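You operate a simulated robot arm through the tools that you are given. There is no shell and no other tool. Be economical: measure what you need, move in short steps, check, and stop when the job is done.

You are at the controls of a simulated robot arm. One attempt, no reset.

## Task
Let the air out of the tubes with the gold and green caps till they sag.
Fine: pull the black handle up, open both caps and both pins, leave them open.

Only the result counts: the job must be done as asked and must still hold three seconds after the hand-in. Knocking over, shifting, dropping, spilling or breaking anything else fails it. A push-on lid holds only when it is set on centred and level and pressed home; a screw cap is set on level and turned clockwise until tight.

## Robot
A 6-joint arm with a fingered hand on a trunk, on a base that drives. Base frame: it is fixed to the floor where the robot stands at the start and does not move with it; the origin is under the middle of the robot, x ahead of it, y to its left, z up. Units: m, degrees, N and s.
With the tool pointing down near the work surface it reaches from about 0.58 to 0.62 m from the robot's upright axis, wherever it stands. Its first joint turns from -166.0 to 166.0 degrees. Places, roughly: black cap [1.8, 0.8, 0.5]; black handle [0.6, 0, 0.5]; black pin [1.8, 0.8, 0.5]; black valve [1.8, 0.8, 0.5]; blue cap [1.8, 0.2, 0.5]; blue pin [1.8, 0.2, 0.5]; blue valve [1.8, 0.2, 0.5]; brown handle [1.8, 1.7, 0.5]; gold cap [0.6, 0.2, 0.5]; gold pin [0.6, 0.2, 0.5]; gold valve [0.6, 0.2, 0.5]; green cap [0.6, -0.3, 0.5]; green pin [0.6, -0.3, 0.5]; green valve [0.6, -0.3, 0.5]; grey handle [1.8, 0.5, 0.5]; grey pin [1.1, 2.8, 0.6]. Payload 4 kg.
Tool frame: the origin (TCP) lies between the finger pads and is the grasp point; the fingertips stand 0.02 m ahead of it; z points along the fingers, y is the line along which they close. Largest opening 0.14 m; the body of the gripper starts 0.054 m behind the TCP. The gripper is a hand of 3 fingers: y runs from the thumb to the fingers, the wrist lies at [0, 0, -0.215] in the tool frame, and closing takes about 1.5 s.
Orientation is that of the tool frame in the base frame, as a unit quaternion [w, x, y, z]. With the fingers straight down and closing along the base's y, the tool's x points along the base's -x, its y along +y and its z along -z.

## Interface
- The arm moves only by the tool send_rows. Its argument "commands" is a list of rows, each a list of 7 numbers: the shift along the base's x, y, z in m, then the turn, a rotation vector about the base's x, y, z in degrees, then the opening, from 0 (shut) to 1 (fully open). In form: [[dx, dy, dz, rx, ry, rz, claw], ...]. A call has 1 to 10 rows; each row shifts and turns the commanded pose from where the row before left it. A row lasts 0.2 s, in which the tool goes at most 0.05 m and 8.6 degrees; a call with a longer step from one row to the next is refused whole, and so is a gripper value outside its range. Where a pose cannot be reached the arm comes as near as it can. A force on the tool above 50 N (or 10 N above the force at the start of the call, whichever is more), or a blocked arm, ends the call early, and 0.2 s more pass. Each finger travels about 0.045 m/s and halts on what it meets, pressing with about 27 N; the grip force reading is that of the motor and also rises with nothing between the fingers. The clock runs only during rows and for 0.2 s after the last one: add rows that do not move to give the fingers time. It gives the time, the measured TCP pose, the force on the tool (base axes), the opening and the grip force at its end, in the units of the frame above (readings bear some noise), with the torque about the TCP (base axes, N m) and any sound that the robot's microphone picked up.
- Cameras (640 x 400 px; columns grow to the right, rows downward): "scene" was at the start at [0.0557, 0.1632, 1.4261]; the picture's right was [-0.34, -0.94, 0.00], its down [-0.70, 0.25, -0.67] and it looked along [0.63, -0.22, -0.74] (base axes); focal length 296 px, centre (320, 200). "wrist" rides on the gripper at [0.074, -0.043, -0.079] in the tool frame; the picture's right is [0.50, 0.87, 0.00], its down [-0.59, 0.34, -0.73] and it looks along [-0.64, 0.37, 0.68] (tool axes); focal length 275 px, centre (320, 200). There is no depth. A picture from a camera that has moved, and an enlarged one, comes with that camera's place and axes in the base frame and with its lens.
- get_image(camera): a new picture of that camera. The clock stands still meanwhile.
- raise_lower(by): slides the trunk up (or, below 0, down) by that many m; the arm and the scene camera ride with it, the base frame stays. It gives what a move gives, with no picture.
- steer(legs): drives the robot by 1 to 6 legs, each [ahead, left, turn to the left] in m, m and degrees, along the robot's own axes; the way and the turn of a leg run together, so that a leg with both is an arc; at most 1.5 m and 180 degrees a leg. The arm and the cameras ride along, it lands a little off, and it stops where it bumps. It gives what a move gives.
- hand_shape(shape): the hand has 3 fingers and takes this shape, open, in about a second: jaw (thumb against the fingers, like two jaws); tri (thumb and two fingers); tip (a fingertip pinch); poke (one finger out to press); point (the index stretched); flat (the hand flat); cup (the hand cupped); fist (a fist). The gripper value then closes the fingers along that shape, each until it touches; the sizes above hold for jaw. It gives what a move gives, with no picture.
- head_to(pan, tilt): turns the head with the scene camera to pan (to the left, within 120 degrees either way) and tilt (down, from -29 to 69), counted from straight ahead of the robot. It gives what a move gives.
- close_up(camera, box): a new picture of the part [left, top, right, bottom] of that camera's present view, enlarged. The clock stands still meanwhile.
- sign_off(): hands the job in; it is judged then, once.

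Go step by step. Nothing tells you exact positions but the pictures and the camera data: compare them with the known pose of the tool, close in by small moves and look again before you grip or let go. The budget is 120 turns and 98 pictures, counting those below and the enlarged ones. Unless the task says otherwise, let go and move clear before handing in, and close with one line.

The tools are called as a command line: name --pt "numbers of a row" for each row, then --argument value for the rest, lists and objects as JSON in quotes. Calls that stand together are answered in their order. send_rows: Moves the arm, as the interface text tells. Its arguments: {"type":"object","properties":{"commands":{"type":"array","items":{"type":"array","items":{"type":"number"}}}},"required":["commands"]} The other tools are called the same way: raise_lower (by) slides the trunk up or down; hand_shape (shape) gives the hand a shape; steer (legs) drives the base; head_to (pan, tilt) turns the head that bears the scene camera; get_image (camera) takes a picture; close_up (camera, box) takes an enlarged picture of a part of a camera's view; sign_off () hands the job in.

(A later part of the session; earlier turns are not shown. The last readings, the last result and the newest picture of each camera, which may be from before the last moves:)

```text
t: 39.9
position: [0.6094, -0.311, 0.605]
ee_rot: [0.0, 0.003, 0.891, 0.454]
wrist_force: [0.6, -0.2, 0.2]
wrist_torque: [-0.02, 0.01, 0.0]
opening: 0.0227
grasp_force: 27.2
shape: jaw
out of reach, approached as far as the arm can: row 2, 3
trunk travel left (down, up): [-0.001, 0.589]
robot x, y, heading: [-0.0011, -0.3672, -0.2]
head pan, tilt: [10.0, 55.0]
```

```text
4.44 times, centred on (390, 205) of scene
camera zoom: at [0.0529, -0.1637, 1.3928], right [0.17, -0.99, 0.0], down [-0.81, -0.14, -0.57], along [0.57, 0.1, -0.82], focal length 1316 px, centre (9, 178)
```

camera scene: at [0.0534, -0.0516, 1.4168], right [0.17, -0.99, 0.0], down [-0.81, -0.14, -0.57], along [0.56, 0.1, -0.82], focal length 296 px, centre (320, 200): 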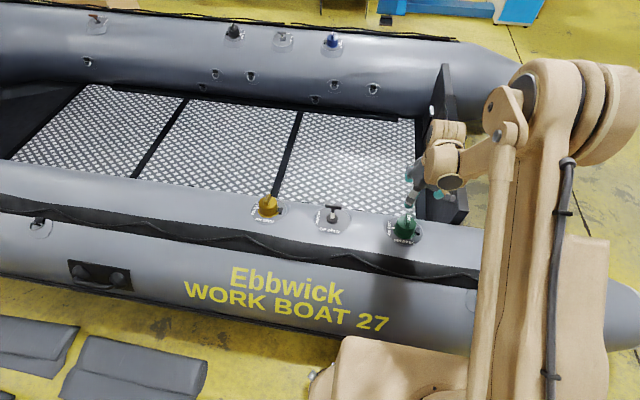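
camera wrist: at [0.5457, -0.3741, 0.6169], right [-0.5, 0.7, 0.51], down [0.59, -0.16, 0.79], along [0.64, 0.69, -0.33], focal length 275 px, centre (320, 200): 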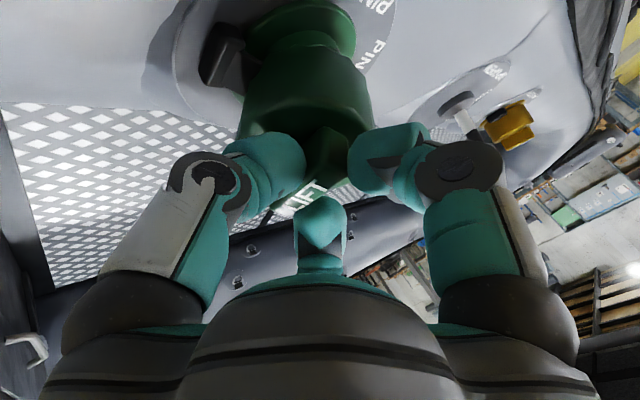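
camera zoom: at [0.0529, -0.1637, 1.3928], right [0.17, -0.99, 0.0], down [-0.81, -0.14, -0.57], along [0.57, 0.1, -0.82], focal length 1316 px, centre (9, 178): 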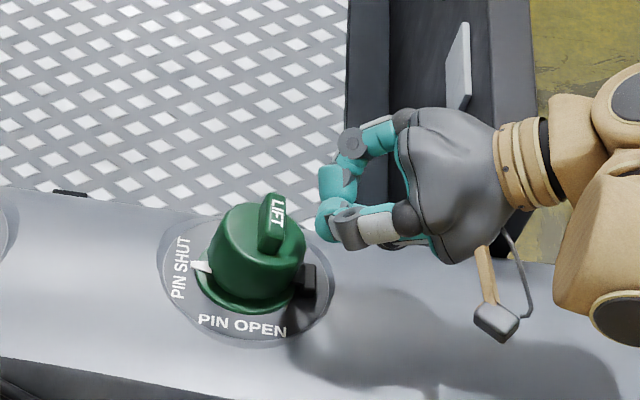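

Reach ran out again at about 45°, so I need the base a bit closer. I'll retreat upright and check the gap between base and boat.

send_rows --pt "0.0 0 0.02 -8.5 0 0 0.3" --pt "0.0 0 0.03 -8.5 0 0 0.3" --pt "0.0 0 0.03 -8.5 0 0 0.3" --pt "0.0 0 0.03 -8.5 0 0 0.3" --pt "0.0 0 0.02 -8.5 0 0 0.4" --pt "0.0 0.0 0.02 -8.5 0 0 0.4" --pt "0.0 0.0 0.0 -3 0 0 0.4"

head_to --pan 60 --tilt 69

get_image --camera "scene"

```text
t: 41.5
position: [0.612, -0.3105, 0.7546]
ee_rot: [-0.001, 0.002, 1.0, -0.001]
wrist_force: [0.2, -0.3, -1.0]
wrist_torque: [0.03, -0.01, -0.02]
opening: 0.0558
grasp_force: 0.1
shape: jaw
trunk travel left (down, up): [-0.001, 0.589]
robot x, y, heading: [-0.0019, -0.3619, -0.4]
head pan, tilt: [10.0, 55.0]
```

```text
t: 42.6
position: [0.6114, -0.3102, 0.7539]
ee_rot: [0.0, 0.003, 1.0, 0.0]
wrist_force: [0.3, 0.2, 0.0]
wrist_torque: [0.01, 0.01, -0.01]
opening: 0.0557
grasp_force: 0.1
shape: jaw
trunk travel left (down, up): [-0.001, 0.589]
robot x, y, heading: [-0.0011, -0.365, -0.3]
head pan, tilt: [60.0, 68.8]
```

```text
62 pictures are left
camera scene: at [0.0104, -0.1275, 1.3773], right [0.86, -0.51, 0.0], down [-0.47, -0.8, -0.36], along [0.18, 0.31, -0.93], focal length 296 px, centre (320, 200)
```

scene: 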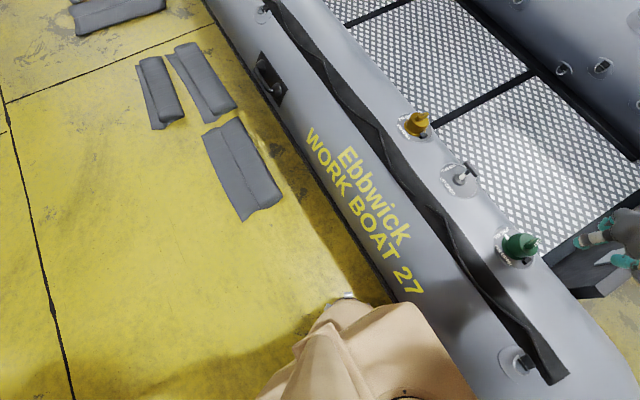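

The gap to the boat is only a few centimetres, so I won't drive ahead. New plan: with the base slightly further right, pinch, tilt to about 36°, then translate in -y so the fingers push the ridge over the hinge without tilting further.

steer --legs '[[0, -0.035, 0]]'

head_to --pan 15 --tilt 55

send_rows --pt "0.001 0.045 -0.02 0 0 0 0.4" --pt "0.001 0.043 -0.03 0 0 0 0.4" --pt "0.0 0.0 -0.045 0 0 0 0.4" --pt "0 0 -0.045 0 0 0 0.4" --pt "0 0 -0.035 0 0 0 0.4" --pt "0 0 0 0 0 0 0.4"

get_image --camera "wrist"

```text
t: 43.5
position: [0.6111, -0.346, 0.7533]
ee_rot: [0.0, 0.003, 1.0, 0.001]
wrist_force: [0.7, -0.8, 0.0]
wrist_torque: [-0.02, -0.01, 0.01]
opening: 0.0558
grasp_force: 0.2
shape: jaw
trunk travel left (down, up): [-0.001, 0.589]
robot x, y, heading: [-0.0016, -0.3994, -0.4]
head pan, tilt: [60.0, 68.8]
```

```text
t: 44.6
position: [0.6113, -0.3461, 0.7548]
ee_rot: [0.0, 0.004, 1.0, 0.0]
wrist_force: [0.5, 0.3, -0.7]
wrist_torque: [0.0, 0.02, 0.01]
opening: 0.0557
grasp_force: 0.0
shape: jaw
trunk travel left (down, up): [-0.001, 0.589]
robot x, y, heading: [0.0001, -0.4002, -0.2]
head pan, tilt: [15.0, 55.0]
```

```text
refused: row 2 steps farther than a row can; nothing moved
```

```text
61 pictures are left
camera wrist: at [0.5368, -0.3891, 0.8333], right [-0.49, 0.87, 0.0], down [0.59, 0.34, 0.73], along [0.64, 0.36, -0.68], focal length 275 px, centre (320, 200)
```

wrist: 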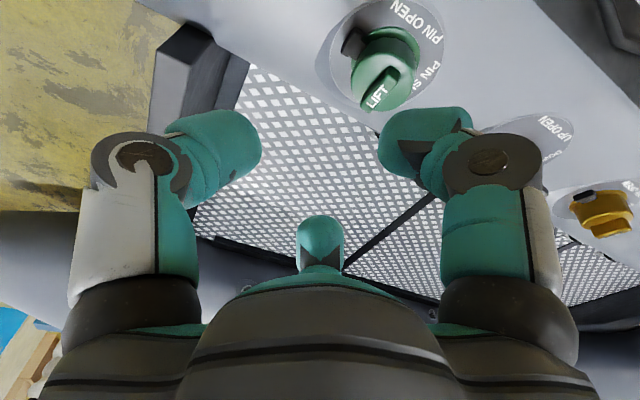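

The step was refused for length, so I'll redo it in smaller rows, then pinch.

send_rows --pt "0.001 0.045 0 0 0 0 0.4" --pt "0.001 0.044 0 0 0 0 0.4" --pt "0.0 0.0 -0.045 0 0 0 0.4" --pt "0 0 -0.045 0 0 0 0.4" --pt "0 0 -0.045 0 0 0 0.4" --pt "0 0 -0.045 0 0 0 0.4" --pt "0 0 -0.014 0 0 0 0.4" --pt "0 0 0 0 0 0 0.4"

get_image --camera "wrist"

```text
t: 46.4
position: [0.6126, -0.2579, 0.5599]
ee_rot: [0.0, 0.003, 1.0, 0.0]
wrist_force: [-0.1, 0.3, 0.2]
wrist_torque: [0.01, 0.0, 0.01]
opening: 0.0557
grasp_force: 0.1
shape: jaw
trunk travel left (down, up): [-0.001, 0.589]
robot x, y, heading: [0.0004, -0.3985, -0.2]
head pan, tilt: [15.0, 55.0]
```

```text
60 pictures are left
camera wrist: at [0.539, -0.3009, 0.6393], right [-0.49, 0.87, 0.0], down [0.59, 0.34, 0.73], along [0.64, 0.36, -0.68], focal length 275 px, centre (320, 200)
```

wrist: 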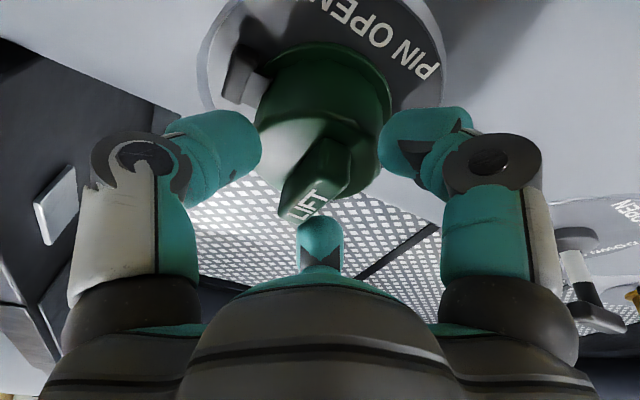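

Reachable here. Close, then arc to 36°.

send_rows --pt "0 0.001 -0.001 0 0 0 0" --pt "0 0 0 0 0 0 0" --pt "0 0 0 0 0 0 0" --pt "0 0 0 0 0 0 0" --pt "0 0 0 0 0 0 0" --pt "0 0 0 0 0 0 0" --pt "0 0 0 0 0 0 0"

send_rows --pt "0 -0.0052 0.0048 6 0 0 0" --pt "0 -0.0055 0.0043 6 0 0 0" --pt "0 -0.006 0.0035 6 0 0 0" --pt "0 -0.0062 0.0027 6 0 0 0" --pt "0 -0.0065 0.0019 6 0 0 0" --pt "0 0 0 0 0 0 0"

get_image --camera "wrist"

```text
t: 48.0
position: [0.6128, -0.2558, 0.5596]
ee_rot: [0.0, 0.002, 1.0, 0.0]
wrist_force: [-12.1, 2.9, 1.9]
wrist_torque: [0.27, 0.69, 0.67]
opening: 0.0259
grasp_force: 27.2
shape: jaw
trunk travel left (down, up): [-0.001, 0.589]
robot x, y, heading: [-0.0013, -0.3976, -0.2]
head pan, tilt: [15.0, 55.0]
```

```text
t: 49.4
position: [0.6145, -0.2866, 0.5775]
ee_rot: [-0.001, 0.003, 0.966, 0.259]
wrist_force: [7.9, -7.7, -10.0]
wrist_torque: [-0.37, -0.15, 0.19]
opening: 0.023
grasp_force: 26.7
shape: jaw
trunk travel left (down, up): [-0.001, 0.589]
robot x, y, heading: [-0.0, -0.4017, -0.3]
head pan, tilt: [15.0, 55.0]
```

```text
59 pictures are left
camera wrist: at [0.5397, -0.3635, 0.6238], right [-0.49, 0.75, 0.44], down [0.59, -0.08, 0.8], along [0.64, 0.65, -0.41], focal length 275 px, centre (320, 200)
```

wrist: 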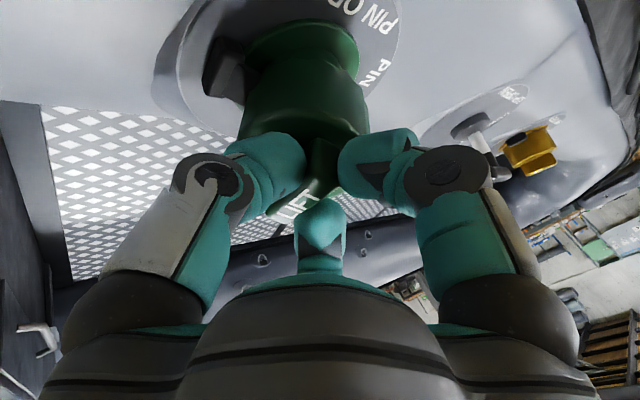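

At 30° the grip holds. I'll follow the arc with reduced tilt.

send_rows --pt "0 -0.0066 0.0012 6 0 0 0" --pt "0 -0.0067 0.0004 4 0 0 0" --pt "0 -0.0068 -0.0002 3 0 0 0" --pt "0 0 0 0 0 0 0"

get_image --camera "wrist"

```text
t: 50.4
position: [0.6128, -0.3057, 0.5779]
ee_rot: [-0.001, 0.003, 0.93, 0.367]
wrist_force: [13.5, -0.2, 6.0]
wrist_torque: [-0.04, -0.45, 0.05]
opening: 0.0233
grasp_force: 26.8
shape: jaw
trunk travel left (down, up): [-0.001, 0.589]
robot x, y, heading: [-0.0009, -0.4034, -0.6]
head pan, tilt: [15.0, 55.0]
```

```text
58 pictures are left
camera wrist: at [0.5395, -0.3908, 0.607], right [-0.49, 0.63, 0.59], down [0.59, -0.26, 0.77], along [0.64, 0.73, -0.25], focal length 275 px, centre (320, 200)
```

wrist: 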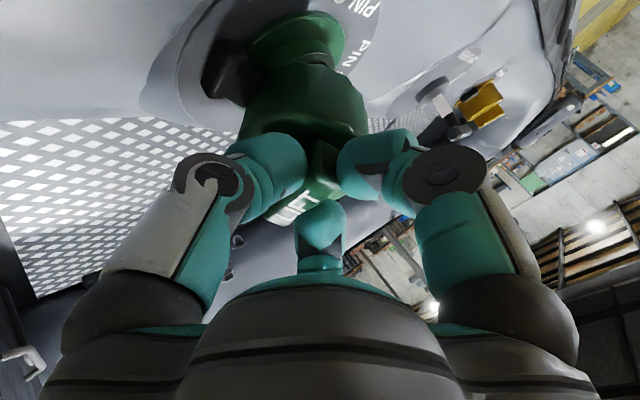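

Cap is about 48° open and still gripped. Now mostly translation in -y, no extra tilt.

send_rows --pt "-0.001 -0.0068 -0.0003 0 0 0 0" --pt "-0.001 -0.0068 -0.0008 0 0 0 0" --pt "-0.001 -0.0068 -0.001 0 0 0 0" --pt "0 0 0 0 0 0 0"

get_image --camera "wrist"

get_image --camera "scene"

```text
t: 51.4
position: [0.6086, -0.3277, 0.5766]
ee_rot: [0.0, 0.002, 0.93, 0.367]
wrist_force: [14.3, 2.8, 20.0]
wrist_torque: [0.73, -0.78, 0.13]
opening: 0.024
grasp_force: 27.0
shape: jaw
trunk travel left (down, up): [-0.001, 0.589]
robot x, y, heading: [0.0021, -0.4007, -0.4]
head pan, tilt: [15.0, 55.0]
```

```text
57 pictures are left
camera wrist: at [0.535, -0.4123, 0.6055], right [-0.49, 0.64, 0.59], down [0.59, -0.26, 0.77], along [0.64, 0.73, -0.25], focal length 275 px, centre (320, 200)
```

wrist: 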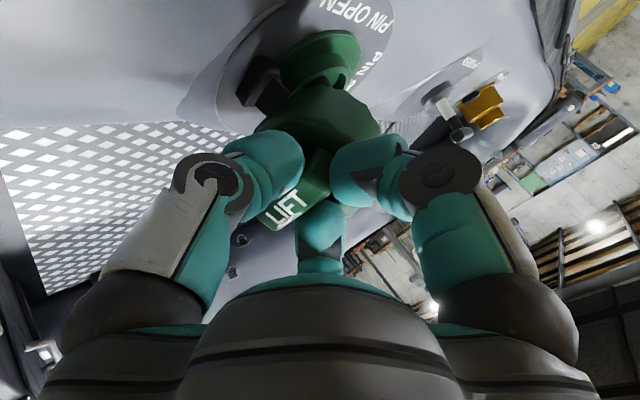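

```text
56 pictures are left
camera scene: at [0.0509, -0.1926, 1.393], right [0.25, -0.97, 0.0], down [-0.79, -0.21, -0.57], along [0.56, 0.15, -0.82], focal length 296 px, centre (320, 200)
```

scene: 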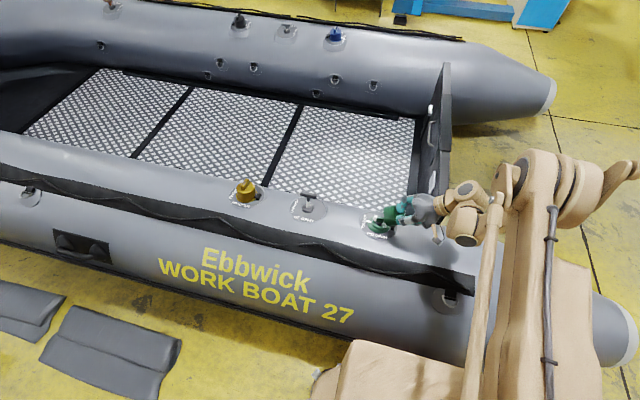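

The cap is about 65° open and following. Continue pushing in -y.

send_rows --pt "0 -0.008 0 0 0 0 0" --pt "0 -0.008 -0.001 0 0 0 0" --pt "0 -0.008 -0.001 0 0 0 0" --pt "0 0 0 0 0 0 0"

get_image --camera "wrist"

close_up --camera "scene" --box '[330, 170, 450, 260]'

```text
t: 52.4
position: [0.6091, -0.3538, 0.574]
ee_rot: [0.0, 0.004, 0.93, 0.367]
wrist_force: [-8.9, -9.1, 9.5]
wrist_torque: [-0.11, 0.02, 0.16]
opening: 0.0224
grasp_force: 26.7
shape: jaw
trunk travel left (down, up): [-0.001, 0.589]
robot x, y, heading: [0.0001, -0.3987, -0.5]
head pan, tilt: [15.0, 55.0]
```

```text
55 pictures are left
camera wrist: at [0.5348, -0.4385, 0.6032], right [-0.49, 0.64, 0.59], down [0.59, -0.26, 0.77], along [0.64, 0.73, -0.25], focal length 275 px, centre (320, 200)
```

wrist: 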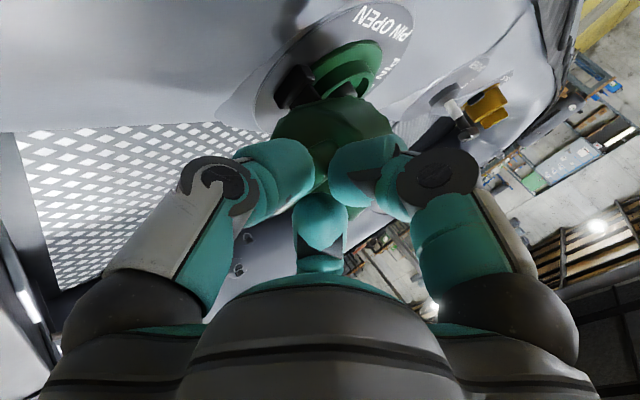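

```text
4.44 times, centred on (390, 215) of scene
camera zoom: at [0.0505, -0.1934, 1.3931], right [0.25, -0.97, 0.0], down [-0.79, -0.21, -0.57], along [0.56, 0.14, -0.82], focal length 1316 px, centre (9, 133)
```

zoom: 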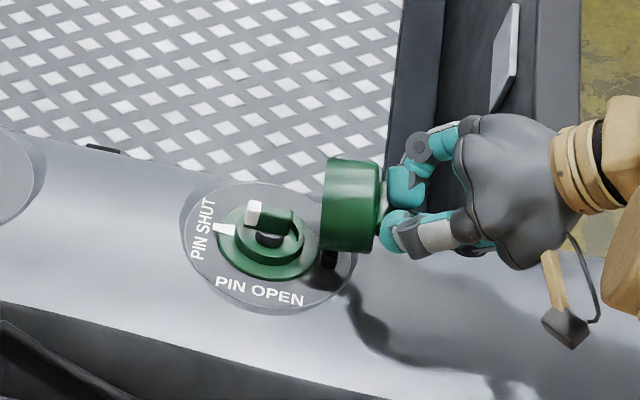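

The cap is about 90° open and the pin lever inside, pointing at SHUT, is visible. I'll push a bit further over, then release.

send_rows --pt "0 -0.008 -0.003 0 0 0 0" --pt "0 -0.008 -0.003 0 0 0 0" --pt "0 -0.008 -0.003 0 0 0 0" --pt "0 0 0 0 0 0 0"

close_up --camera "scene" --box '[330, 170, 450, 260]'

```text
t: 53.4
position: [0.6062, -0.3738, 0.5731]
ee_rot: [-0.001, 0.003, 0.931, 0.366]
wrist_force: [-0.2, -0.8, 0.3]
wrist_torque: [-0.01, 0.02, 0.01]
opening: 0.0212
grasp_force: 27.1
shape: jaw
out of reach, approached as far as the arm can: row 2, 3
trunk travel left (down, up): [-0.001, 0.589]
robot x, y, heading: [-0.0013, -0.3983, -0.5]
head pan, tilt: [15.0, 55.0]
```

```text
4.44 times, centred on (390, 215) of scene
camera zoom: at [0.0519, -0.1925, 1.3928], right [0.25, -0.97, 0.0], down [-0.79, -0.21, -0.57], along [0.55, 0.15, -0.82], focal length 1316 px, centre (9, 133)
```

zoom: 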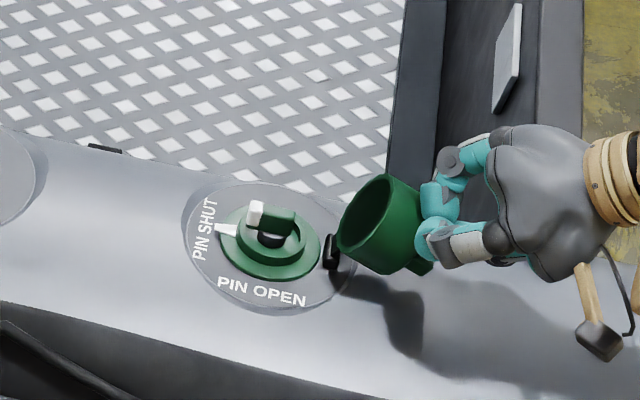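

The cap has flopped open beyond 110°. I'll release and back out along the tool axis.

send_rows --pt "0 0 0 0 0 0 0.3" --pt "0 0 0 0 0 0 0.3" --pt "0 -0.01 0.011 0 0 0 0.3" --pt "0 -0.01 0.011 0 0 0 0.3" --pt "0 -0.015 0.02 0 0 0 0.3" --pt "0 -0.01 0.04 0 0 0 0.3" --pt "0 0 0.04 0 0 0 0.3" --pt "0 0 0.03 0 0 0 0.3"

close_up --camera "scene" --box '[330, 170, 450, 260]'

```text
t: 55.2
position: [0.6069, -0.4203, 0.7241]
ee_rot: [-0.003, 0.003, 0.93, 0.367]
wrist_force: [-0.1, 0.0, 1.0]
wrist_torque: [-0.01, -0.01, 0.03]
opening: 0.0422
grasp_force: 0.0
shape: jaw
trunk travel left (down, up): [-0.001, 0.589]
robot x, y, heading: [0.0038, -0.4039, -0.4]
head pan, tilt: [15.0, 55.0]
```

```text
4.44 times, centred on (390, 215) of scene
camera zoom: at [0.0517, -0.1924, 1.3928], right [0.25, -0.97, 0.0], down [-0.79, -0.21, -0.57], along [0.55, 0.15, -0.82], focal length 1316 px, centre (9, 133)
```

zoom: 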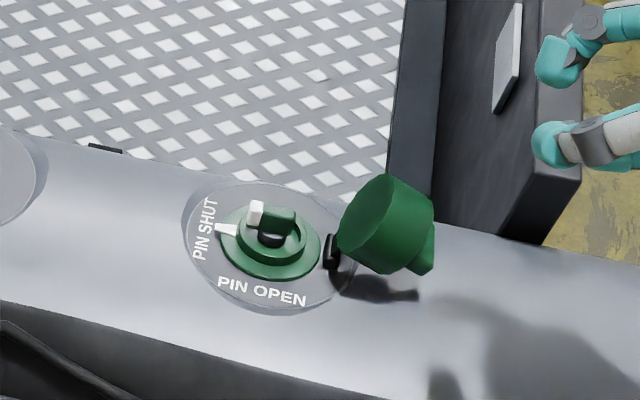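

The green cap stays open. Now the pin: the lever's white end points to SHUT (+y) and must turn about 90° counter-clockwise to OPEN (-x). I'll straighten the hand, recentre the base, and turn the hand to straddle the lever.

send_rows --pt "0 0.01 0.005 -8.6 0 0 0.3" --pt "0 0.01 0.005 -8.6 0 0 0.3" --pt "0 0.01 0.005 -8.6 0 0 0.3" --pt "0 0 0.005 -8.6 0 0 0.3" --pt "0 0 0.005 -8.6 0 0 0.3"

steer --legs '[[0, 0.145, 0]]'

send_rows --pt "0.001 0 0 0 0 -8.5 0.4" --pt "0.001 0 0 0 0 -8.5 0.4" --pt "0.001 0 0 0 0 -8.5 0.4" --pt "0.001 0 0 0 0 -8.5 0.4" --pt "0.001 0 0 0 0 -8.5 0.4" --pt "0.001 0 0 0 0 -8.5 0.4" --pt "0.001 0 0 0 0 -8.5 0.4" --pt "0.001 0 0 0 0 -8.5 0.4" --pt "0.001 0 0 0 0 -8.5 0.4" --pt "0.001 0 0 0 0 -8.5 0.4"

get_image --camera "wrist"

close_up --camera "scene" --box '[370, 160, 490, 250]'

```text
t: 56.4
position: [0.6063, -0.3886, 0.7509]
ee_rot: [-0.001, 0.004, 1.0, -0.002]
wrist_force: [0.2, -0.6, -0.3]
wrist_torque: [-0.01, -0.02, -0.02]
opening: 0.0419
grasp_force: 0.0
shape: jaw
trunk travel left (down, up): [-0.001, 0.589]
robot x, y, heading: [-0.0002, -0.4001, -0.3]
head pan, tilt: [15.0, 55.0]
```

```text
t: 57.8
position: [0.6069, -0.2391, 0.7521]
ee_rot: [-0.001, 0.003, 1.0, 0.0]
wrist_force: [-0.2, 0.6, -0.2]
wrist_torque: [0.0, -0.01, 0.0]
opening: 0.0421
grasp_force: 0.0
shape: jaw
trunk travel left (down, up): [-0.001, 0.589]
robot x, y, heading: [0.0039, -0.2559, -0.1]
head pan, tilt: [15.0, 55.0]
```

```text
t: 60.0
position: [0.6174, -0.2395, 0.7512]
ee_rot: [0.001, 0.679, 0.735, 0.001]
wrist_force: [-0.6, 0.0, 0.4]
wrist_torque: [-0.04, 0.01, 0.03]
opening: 0.0557
grasp_force: 0.1
shape: jaw
trunk travel left (down, up): [-0.001, 0.589]
robot x, y, heading: [-0.0039, -0.2532, -0.1]
head pan, tilt: [15.0, 55.0]
```

```text
51 pictures are left
camera wrist: at [0.5691, -0.1699, 0.8302], right [0.82, 0.57, 0.0], down [0.39, -0.56, 0.73], along [0.42, -0.61, -0.68], focal length 275 px, centre (320, 200)
```

wrist: 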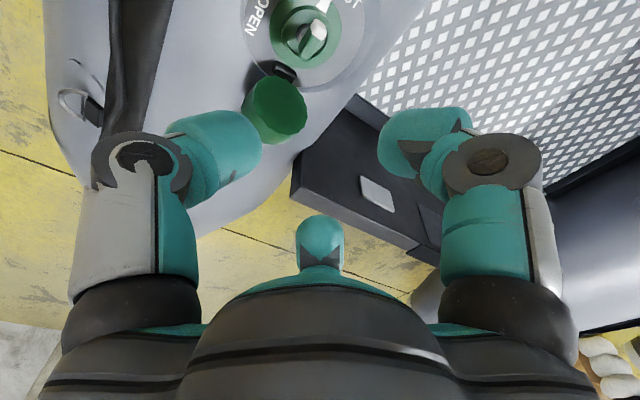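

```text
4.44 times, centred on (430, 205) of scene
camera zoom: at [0.0523, -0.0451, 1.3928], right [0.25, -0.97, 0.0], down [-0.79, -0.21, -0.57], along [0.55, 0.15, -0.82], focal length 1316 px, centre (-169, 178)
```

zoom: 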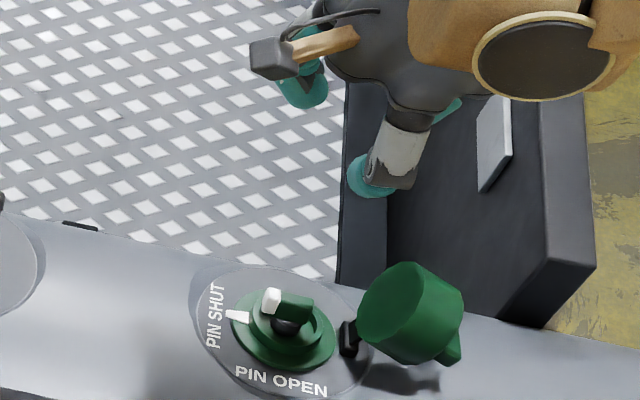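

close_up --camera "wrist" --box '[230, 0, 390, 100]'

close_up --camera "scene" --box '[405, 210, 465, 250]'

```text
4.00 times, centred on (310, 50) of wrist
camera zoom: at [0.5691, -0.1699, 0.8302], right [0.82, 0.57, 0.0], down [0.39, -0.56, 0.73], along [0.42, -0.61, -0.68], focal length 1101 px, centre (360, 800)
```

zoom: 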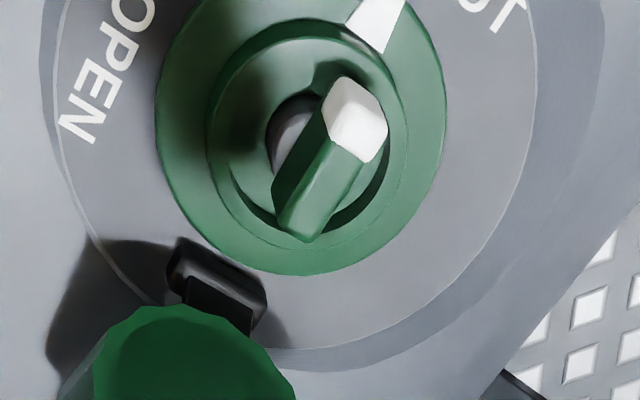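

```text
10.00 times, centred on (435, 230) of scene
camera zoom: at [0.0523, -0.0451, 1.3928], right [0.25, -0.97, 0.0], down [-0.79, -0.21, -0.57], along [0.55, 0.15, -0.82], focal length 2961 px, centre (-830, -100)
```

zoom: 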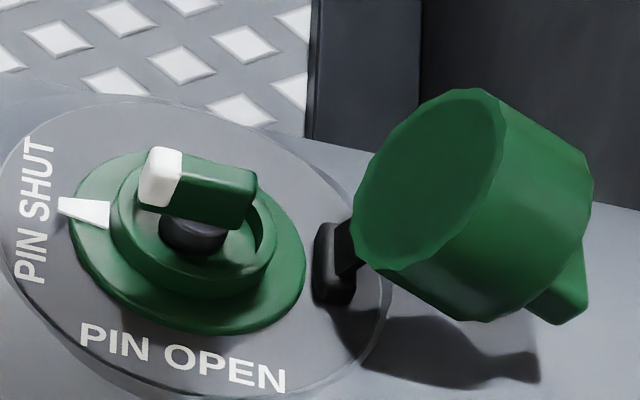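

The lever is at about (0.6195, -0.256, 0.508), along y, ~4 cm long. I'll finish the turn and go down above it.

send_rows --pt "0.002 -0.016 -0.03 0 0 -5 0.3" --pt "0 0 -0.045 0 0 0 0.3" --pt "0 0 -0.045 0 0 0 0.3" --pt "0 0 -0.045 0 0 0 0.3" --pt "0 0 -0.035 0 0 0 0.3" --pt "0 0 0 0 0 0 0.3"

get_image --camera "wrist"

close_up --camera "scene" --box '[380, 170, 480, 245]'

```text
t: 61.4
position: [0.6202, -0.2559, 0.5502]
ee_rot: [0.001, 0.709, 0.706, 0.0]
wrist_force: [-0.8, 0.3, 0.9]
wrist_torque: [-0.01, 0.04, 0.0]
opening: 0.0424
grasp_force: 0.0
shape: jaw
trunk travel left (down, up): [-0.001, 0.589]
robot x, y, heading: [-0.0001, -0.2519, -0.0]
head pan, tilt: [15.0, 55.0]
```

```text
47 pictures are left
camera wrist: at [0.5772, -0.1822, 0.6293], right [0.87, 0.5, 0.0], down [0.34, -0.59, 0.73], along [0.36, -0.64, -0.68], focal length 275 px, centre (320, 200)
```

wrist: 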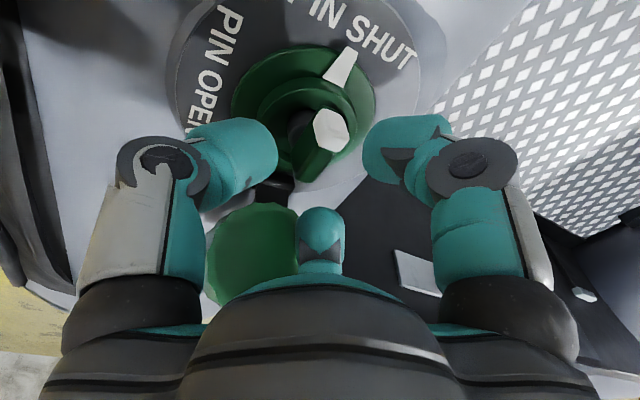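

```text
5.33 times, centred on (430, 208) of scene
camera zoom: at [0.0524, -0.0451, 1.3928], right [0.25, -0.97, 0.0], down [-0.79, -0.21, -0.57], along [0.55, 0.15, -0.82], focal length 1579 px, centre (-267, 160)
```

zoom: 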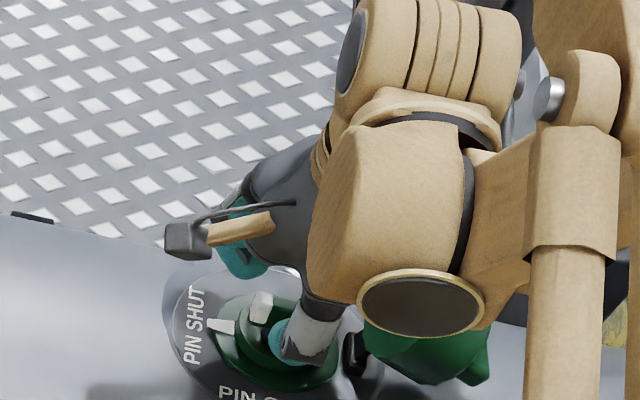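

Aligned. Down 30 mm so fingertips flank the lever, then close.

send_rows --pt "0 0 -0.015 0 0 0 0.3" --pt "0 0 -0.01 0 0 0 0.3" --pt "0 0 -0.006 0 0 0 0.3" --pt "0 0 0 0 0 0 0.3"

get_image --camera "wrist"

```text
t: 62.4
position: [0.618, -0.2577, 0.521]
ee_rot: [0.001, 0.709, 0.705, 0.001]
wrist_force: [-5.9, 0.5, 35.7]
wrist_torque: [0.03, 0.76, -0.02]
opening: 0.044
grasp_force: 0.1
shape: jaw
trunk travel left (down, up): [-0.001, 0.589]
robot x, y, heading: [0.0016, -0.2523, -0.4]
head pan, tilt: [15.0, 55.0]
```

```text
45 pictures are left
camera wrist: at [0.5754, -0.1828, 0.6006], right [0.87, 0.5, 0.0], down [0.34, -0.59, 0.74], along [0.37, -0.64, -0.68], focal length 275 px, centre (320, 200)
```

wrist: 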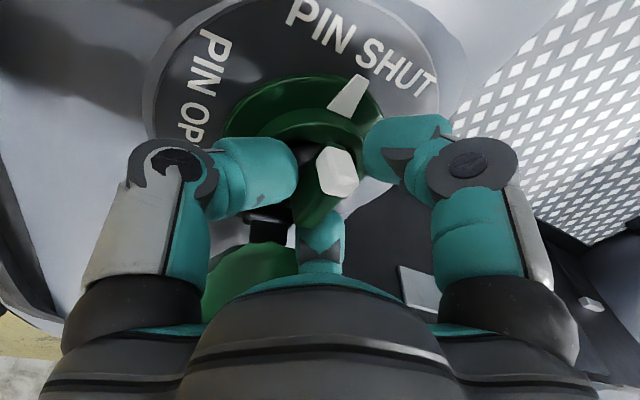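

A fingertip rests on the valve rim (36 N). I'll lift 4 mm and close.

send_rows --pt "0.001 0.001 0.005 0 0 0 0.3" --pt "0 0 0 0 0 0 0" --pt "0 0 0 0 0 0 0" --pt "0 0 0 0 0 0 0" --pt "0 0 0 0 0 0 0" --pt "0 0 0 0 0 0 0"

get_image --camera "wrist"

```text
t: 63.9
position: [0.623, -0.2553, 0.5235]
ee_rot: [0.003, 0.709, 0.705, 0.002]
wrist_force: [11.9, -1.5, -1.8]
wrist_torque: [0.08, 0.33, -0.02]
opening: 0.0193
grasp_force: 26.9
shape: jaw
trunk travel left (down, up): [-0.001, 0.589]
robot x, y, heading: [-0.0, -0.2576, -0.2]
head pan, tilt: [15.0, 55.0]
stopped in row 6: the force on the tool passed its limit at 51 N (the readings are from after the stop); the commanded pose is now the measured one
```

```text
44 pictures are left
camera wrist: at [0.5804, -0.1826, 0.6034], right [0.87, 0.49, 0.0], down [0.33, -0.59, 0.74], along [0.37, -0.64, -0.68], focal length 275 px, centre (320, 200)
```

wrist: 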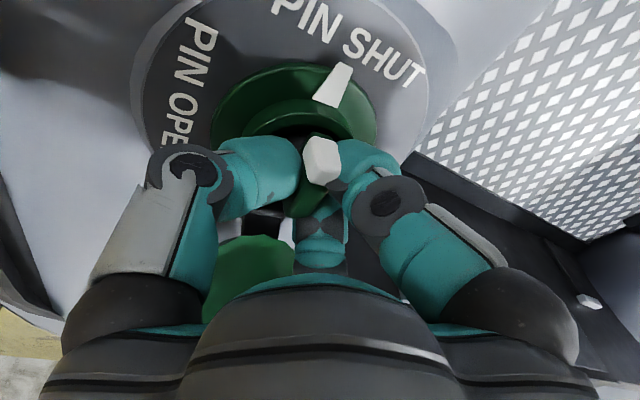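

The lever is gripped. I'll turn it counter-clockwise in small steps.

send_rows --pt "-0.0004 0.0003 0 0 0 8 0" --pt "-0.0004 0.0003 0 0 0 8 0" --pt "-0.0004 0.0003 0 0 0 8 0" --pt "-0.0004 0.0003 0 0 0 8 0" --pt "0 0 0 0 0 0 0"

get_image --camera "wrist"

```text
t: 65.1
position: [0.6216, -0.253, 0.5241]
ee_rot: [0.002, 0.485, 0.874, 0.001]
wrist_force: [35.9, 19.7, 9.2]
wrist_torque: [0.46, 0.15, -0.02]
opening: 0.0192
grasp_force: 27.4
shape: jaw
trunk travel left (down, up): [-0.001, 0.589]
robot x, y, heading: [0.0033, -0.2536, -0.3]
head pan, tilt: [15.0, 55.0]
```

```text
43 pictures are left
camera wrist: at [0.5453, -0.2131, 0.6041], right [0.47, 0.88, 0.0], down [0.6, -0.32, 0.74], along [0.65, -0.34, -0.68], focal length 275 px, centre (320, 200)
```

wrist: 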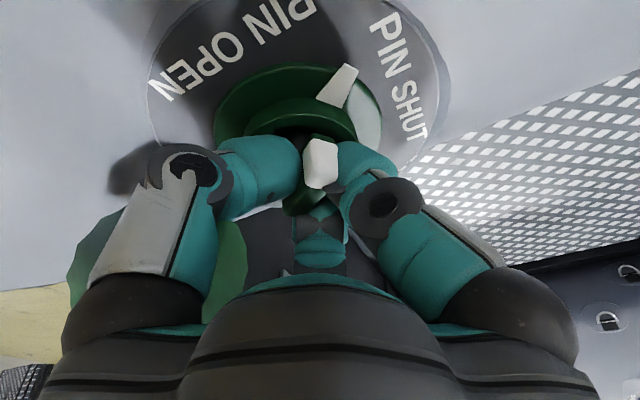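

The lever and its white pointer are turning with the hand. I'll continue, yielding toward the lateral force.

send_rows --pt "0.001 0.001 0 0 0 8 0" --pt "0.001 0.0005 0 0 0 8 0" --pt "0 0.0005 0 0 0 8 0" --pt "0 0 0 0 0 0 0"

send_rows --pt "0 0 0 0 0 8 0" --pt "0 0 0 0 0 8 0" --pt "0 0 0 0 0 8 0" --pt "0 0 0 0 0 0 0"

get_image --camera "wrist"

```text
t: 66.1
position: [0.6185, -0.2511, 0.5244]
ee_rot: [0.001, 0.294, 0.956, 0.002]
wrist_force: [-6.5, 31.4, 11.6]
wrist_torque: [0.52, 0.43, -0.26]
opening: 0.0135
grasp_force: 26.7
shape: jaw
trunk travel left (down, up): [-0.001, 0.589]
robot x, y, heading: [0.0017, -0.2527, -0.3]
head pan, tilt: [15.0, 55.0]
```

```text
t: 67.1
position: [0.6185, -0.2495, 0.5264]
ee_rot: [-0.001, 0.087, 0.996, 0.003]
wrist_force: [-13.5, 7.7, 7.0]
wrist_torque: [0.02, 0.28, -0.11]
opening: 0.0131
grasp_force: 26.6
shape: jaw
trunk travel left (down, up): [-0.001, 0.589]
robot x, y, heading: [0.0007, -0.252, -0.3]
head pan, tilt: [15.0, 55.0]
stopped in row 4: the force on the tool passed its limit at 50 N (the readings are from after the stop); the commanded pose is now the measured one
```

```text
42 pictures are left
camera wrist: at [0.5392, -0.2801, 0.6048], right [-0.34, 0.94, 0.01], down [0.64, 0.23, 0.73], along [0.69, 0.26, -0.68], focal length 275 px, centre (320, 200)
```

wrist: 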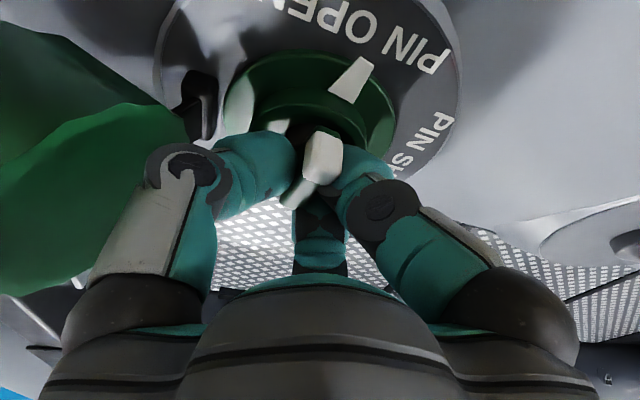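

The pointer is nearly at OPEN. A few more degrees.

send_rows --pt "0 0.0 0 0 0 6 0" --pt "0 0.0 0 0 0 6 0" --pt "0 0 0 0 0 0 0"

get_image --camera "wrist"

```text
t: 67.9
position: [0.6192, -0.2488, 0.5251]
ee_rot: [-0.001, -0.018, 1.0, 0.002]
wrist_force: [-32.0, 21.8, 10.8]
wrist_torque: [0.28, 0.48, -0.53]
opening: 0.0132
grasp_force: 26.9
shape: jaw
trunk travel left (down, up): [-0.001, 0.589]
robot x, y, heading: [0.0014, -0.2539, -0.3]
head pan, tilt: [15.0, 55.0]
```

```text
41 pictures are left
camera wrist: at [0.5465, -0.2959, 0.605], right [-0.53, 0.85, 0.01], down [0.58, 0.36, 0.74], along [0.62, 0.39, -0.68], focal length 275 px, centre (320, 200)
```

wrist: 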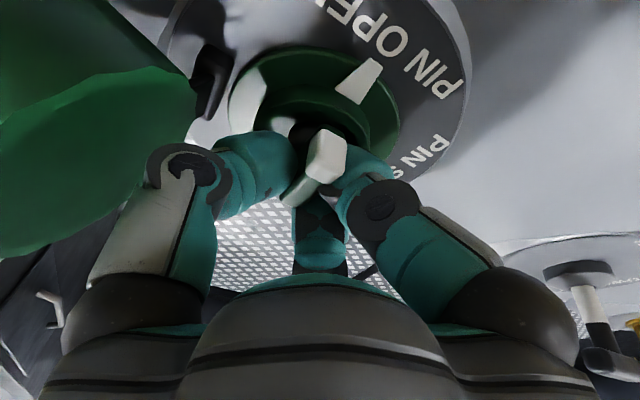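

The pointer is at the middle of "PIN OPEN" and torque is rising, as at a stop. I'll release, lift and look.

send_rows --pt "0 0 0 0 0 0 0.2" --pt "0 0 0 0 0 0 0.3" --pt "0 0 0 0 0 0 0.3" --pt "0 0 0.03 0 0 0 0.3" --pt "0 0 0.045 0 0 0 0.3" --pt "0 0 0.045 0 0 0 0.3" --pt "0 0 0.045 0 0 0 0.3"

close_up --camera "scene" --box '[380, 170, 480, 245]'

get_image --camera "wrist"

```text
t: 69.5
position: [0.6221, -0.2536, 0.692]
ee_rot: [-0.001, -0.017, 1.0, 0.003]
wrist_force: [0.4, -0.6, 0.7]
wrist_torque: [-0.01, 0.02, -0.03]
opening: 0.0419
grasp_force: 0.1
shape: jaw
trunk travel left (down, up): [-0.001, 0.589]
robot x, y, heading: [0.0014, -0.2539, -0.4]
head pan, tilt: [15.0, 55.0]
```

```text
5.33 times, centred on (430, 208) of scene
camera zoom: at [0.052, -0.0449, 1.3928], right [0.26, -0.97, 0.0], down [-0.79, -0.21, -0.57], along [0.55, 0.15, -0.82], focal length 1579 px, centre (-267, 160)
```

zoom: 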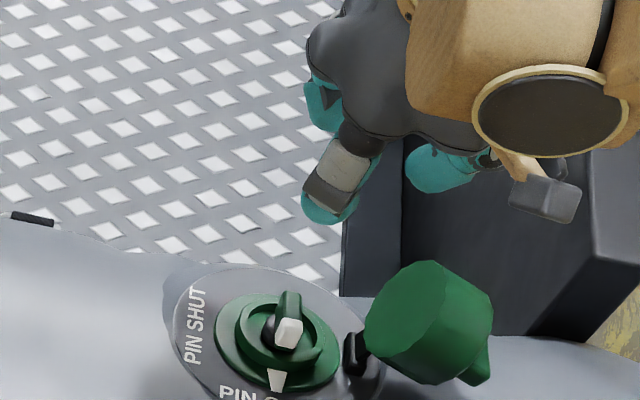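

```text
39 pictures are left
camera wrist: at [0.5504, -0.2998, 0.77], right [-0.53, 0.85, 0.01], down [0.58, 0.35, 0.74], along [0.62, 0.39, -0.68], focal length 275 px, centre (320, 200)
```

wrist: 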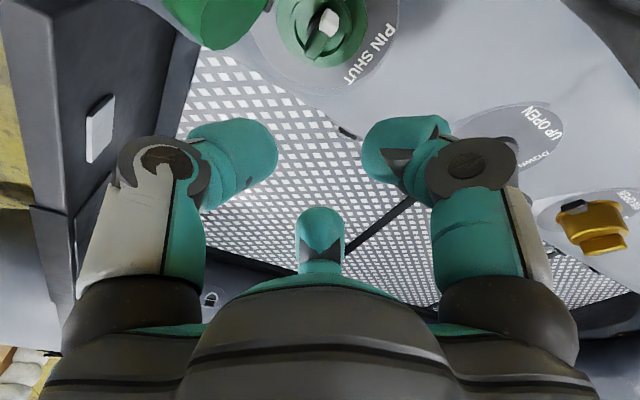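

Green pin is at OPEN and the tube is beginning to sag. Now the gold valve: raise the hand, straighten yaw and drive left so the base sits at y≈0.10.

send_rows --pt "-0.005 0 0.04 0 0 -2 0.4" --pt "-0.005 0 0.03 0 0 0 0.4"

steer --legs '[[0, 0.354, 0]]'

send_rows --pt "0 0.04 0 0 0 0 0.4" --pt "0 0.04 0 0 0 0 0.4" --pt "0 0.03 0 0 0 0 0.4"

get_image --camera "wrist"

get_image --camera "scene"

```text
t: 70.1
position: [0.6113, -0.2538, 0.7593]
ee_rot: [-0.001, 0.001, 1.0, 0.003]
wrist_force: [0.0, 0.2, 0.0]
wrist_torque: [0.0, 0.04, 0.01]
opening: 0.0553
grasp_force: 0.0
shape: jaw
trunk travel left (down, up): [-0.001, 0.589]
robot x, y, heading: [0.0004, -0.2536, -0.1]
head pan, tilt: [15.0, 55.0]
```

```text
t: 72.4
position: [0.6121, 0.1063, 0.7579]
ee_rot: [-0.001, 0.001, 1.0, 0.003]
wrist_force: [0.3, 0.9, 0.1]
wrist_torque: [0.01, 0.04, 0.03]
opening: 0.0556
grasp_force: 0.1
shape: jaw
trunk travel left (down, up): [-0.001, 0.589]
robot x, y, heading: [0.0052, 0.1043, -0.3]
head pan, tilt: [15.0, 55.0]
```

```text
t: 73.2
position: [0.6136, 0.2164, 0.7582]
ee_rot: [-0.001, 0.001, 1.0, 0.002]
wrist_force: [-0.1, -0.2, -0.2]
wrist_torque: [-0.01, -0.01, -0.01]
opening: 0.0557
grasp_force: 0.0
shape: jaw
trunk travel left (down, up): [-0.001, 0.589]
robot x, y, heading: [-0.0006, 0.1047, -0.1]
head pan, tilt: [15.0, 55.0]
```

```text
38 pictures are left
camera wrist: at [0.5392, 0.1733, 0.8375], right [-0.5, 0.87, 0.01], down [0.59, 0.33, 0.74], along [0.64, 0.37, -0.68], focal length 275 px, centre (320, 200)
```

wrist: 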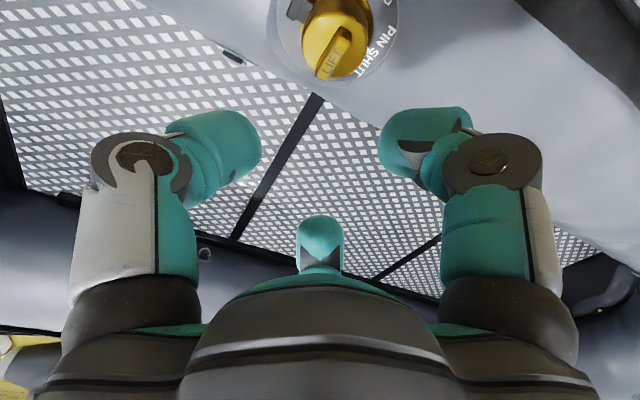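

```text
37 pictures are left
camera scene: at [0.0535, 0.3149, 1.3928], right [0.26, -0.97, 0.0], down [-0.79, -0.21, -0.57], along [0.55, 0.15, -0.82], focal length 296 px, centre (320, 200)
```

scene: 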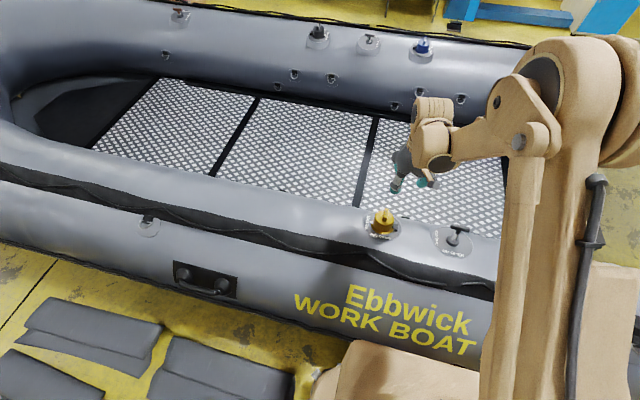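

Base is clear of the pad by about 0.1 m. Zoom on the gold cap from both cameras.

close_up --camera "wrist" --box '[260, 0, 420, 100]'

close_up --camera "scene" --box '[345, 195, 425, 250]'

```text
4.00 times, centred on (340, 50) of wrist
camera zoom: at [0.5392, 0.1733, 0.8375], right [-0.5, 0.87, 0.01], down [0.59, 0.33, 0.74], along [0.64, 0.37, -0.68], focal length 1101 px, centre (240, 800)
```

zoom: 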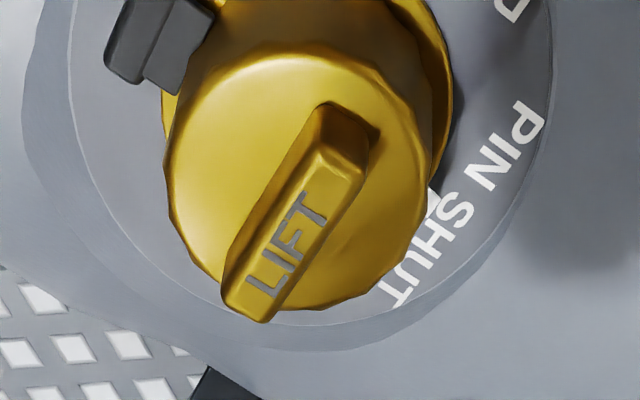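

```text
7.27 times, centred on (385, 222) of scene
camera zoom: at [0.0535, 0.3149, 1.3928], right [0.26, -0.97, 0.0], down [-0.79, -0.21, -0.57], along [0.55, 0.15, -0.82], focal length 2154 px, centre (-153, 36)
```

zoom: 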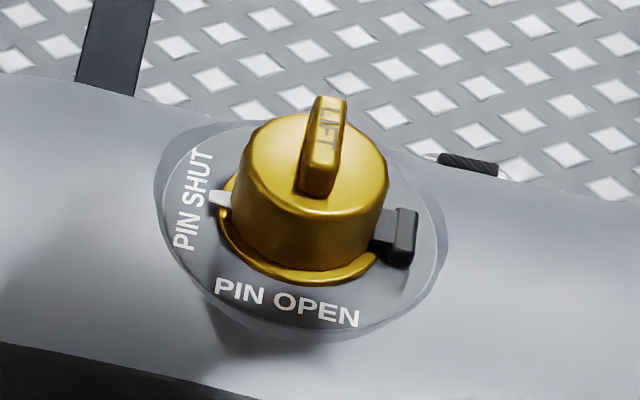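

Gold ridge is at about (0.618, 0.240, 0.552), along x like the green one. Same routine: go down over it, a bit to the near end.

send_rows --pt "-0.001 0.0245 0 0 0 0 0.4" --pt "0 0.0 -0.045 0 0 0 0.4" --pt "0 0 -0.045 0 0 0 0.4" --pt "0 0 -0.045 0 0 0 0.4" --pt "0 0 -0.045 0 0 0 0.4" --pt "0 0 -0.013 0 0 0 0.4" --pt "0 0 0 0 0 0 0.4"

get_image --camera "wrist"

```text
t: 74.8
position: [0.6101, 0.2415, 0.5641]
ee_rot: [0.0, 0.001, 1.0, 0.002]
wrist_force: [0.3, -0.8, -0.1]
wrist_torque: [0.01, 0.01, 0.0]
opening: 0.0558
grasp_force: 0.1
shape: jaw
trunk travel left (down, up): [-0.001, 0.589]
robot x, y, heading: [0.0031, 0.1052, -0.4]
head pan, tilt: [15.0, 55.0]
```

```text
34 pictures are left
camera wrist: at [0.5375, 0.1981, 0.643], right [-0.5, 0.87, 0.01], down [0.59, 0.33, 0.73], along [0.64, 0.37, -0.68], focal length 275 px, centre (320, 200)
```

wrist: 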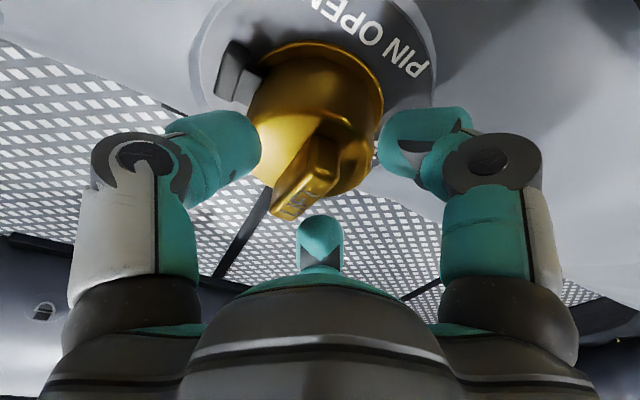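

The ridge sits a few mm toward -y; I'll correct and pinch.

send_rows --pt "0.001 -0.003 -0.001 0 0 0 0.4" --pt "0 0 0 0 0 0 0" --pt "0 0 0 0 0 0 0" --pt "0 0 0 0 0 0 0" --pt "0 0 0 0 0 0 0" --pt "0 0 0 0 0 0 0" --pt "0 0 0 0 0 0 0" --pt "0 0 0 0 0 0 0"

get_image --camera "wrist"

```text
t: 76.6
position: [0.6112, 0.2393, 0.5639]
ee_rot: [-0.001, 0.001, 1.0, 0.003]
wrist_force: [-11.0, 3.3, 1.8]
wrist_torque: [0.29, 0.69, 0.66]
opening: 0.0251
grasp_force: 26.5
shape: jaw
trunk travel left (down, up): [-0.001, 0.589]
robot x, y, heading: [-0.0005, 0.1066, -0.2]
head pan, tilt: [15.0, 55.0]
```

```text
33 pictures are left
camera wrist: at [0.5383, 0.1956, 0.6432], right [-0.5, 0.87, 0.01], down [0.59, 0.34, 0.74], along [0.63, 0.37, -0.68], focal length 275 px, centre (320, 200)
```

wrist: 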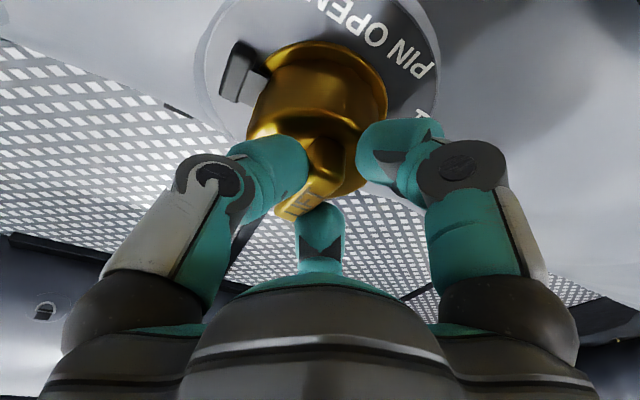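

Same grip as on green. I'll run the same arc.

send_rows --pt "0 -0.0052 0.0048 6 0 0 0" --pt "0 -0.0055 0.0043 6 0 0 0" --pt "0 -0.006 0.0035 6 0 0 0" --pt "0 -0.0062 0.0027 6 0 0 0" --pt "0 -0.0065 0.0019 6 0 0 0" --pt "0 0 0 0 0 0 0"

send_rows --pt "0 -0.0066 0.0012 6 0 0 0" --pt "0 -0.0067 0.0004 4 0 0 0" --pt "0 -0.0068 -0.0002 3 0 0 0" --pt "0 0 0 0 0 0 0"

get_image --camera "wrist"

```text
t: 78.0
position: [0.6136, 0.2078, 0.581]
ee_rot: [-0.002, 0.0, 0.965, 0.262]
wrist_force: [11.0, -5.6, -10.6]
wrist_torque: [-0.2, -0.36, 0.18]
opening: 0.0219
grasp_force: 27.2
shape: jaw
trunk travel left (down, up): [-0.001, 0.589]
robot x, y, heading: [-0.0006, 0.107, -0.6]
head pan, tilt: [15.0, 55.0]
```

```text
t: 79.0
position: [0.6126, 0.1901, 0.5825]
ee_rot: [-0.001, 0.0, 0.929, 0.37]
wrist_force: [7.9, -1.0, -3.0]
wrist_torque: [0.07, -0.44, 0.05]
opening: 0.0223
grasp_force: 27.2
shape: jaw
trunk travel left (down, up): [-0.001, 0.589]
robot x, y, heading: [0.004, 0.1035, -0.2]
head pan, tilt: [15.0, 55.0]
```

```text
32 pictures are left
camera wrist: at [0.5395, 0.1033, 0.6116], right [-0.5, 0.63, 0.6], down [0.59, -0.26, 0.77], along [0.63, 0.73, -0.24], focal length 275 px, centre (320, 200)
```

wrist: 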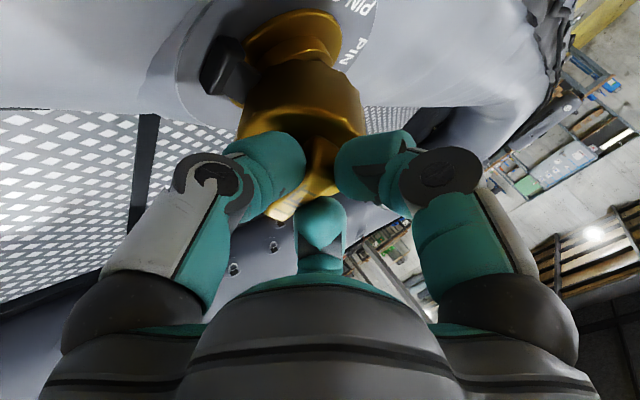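

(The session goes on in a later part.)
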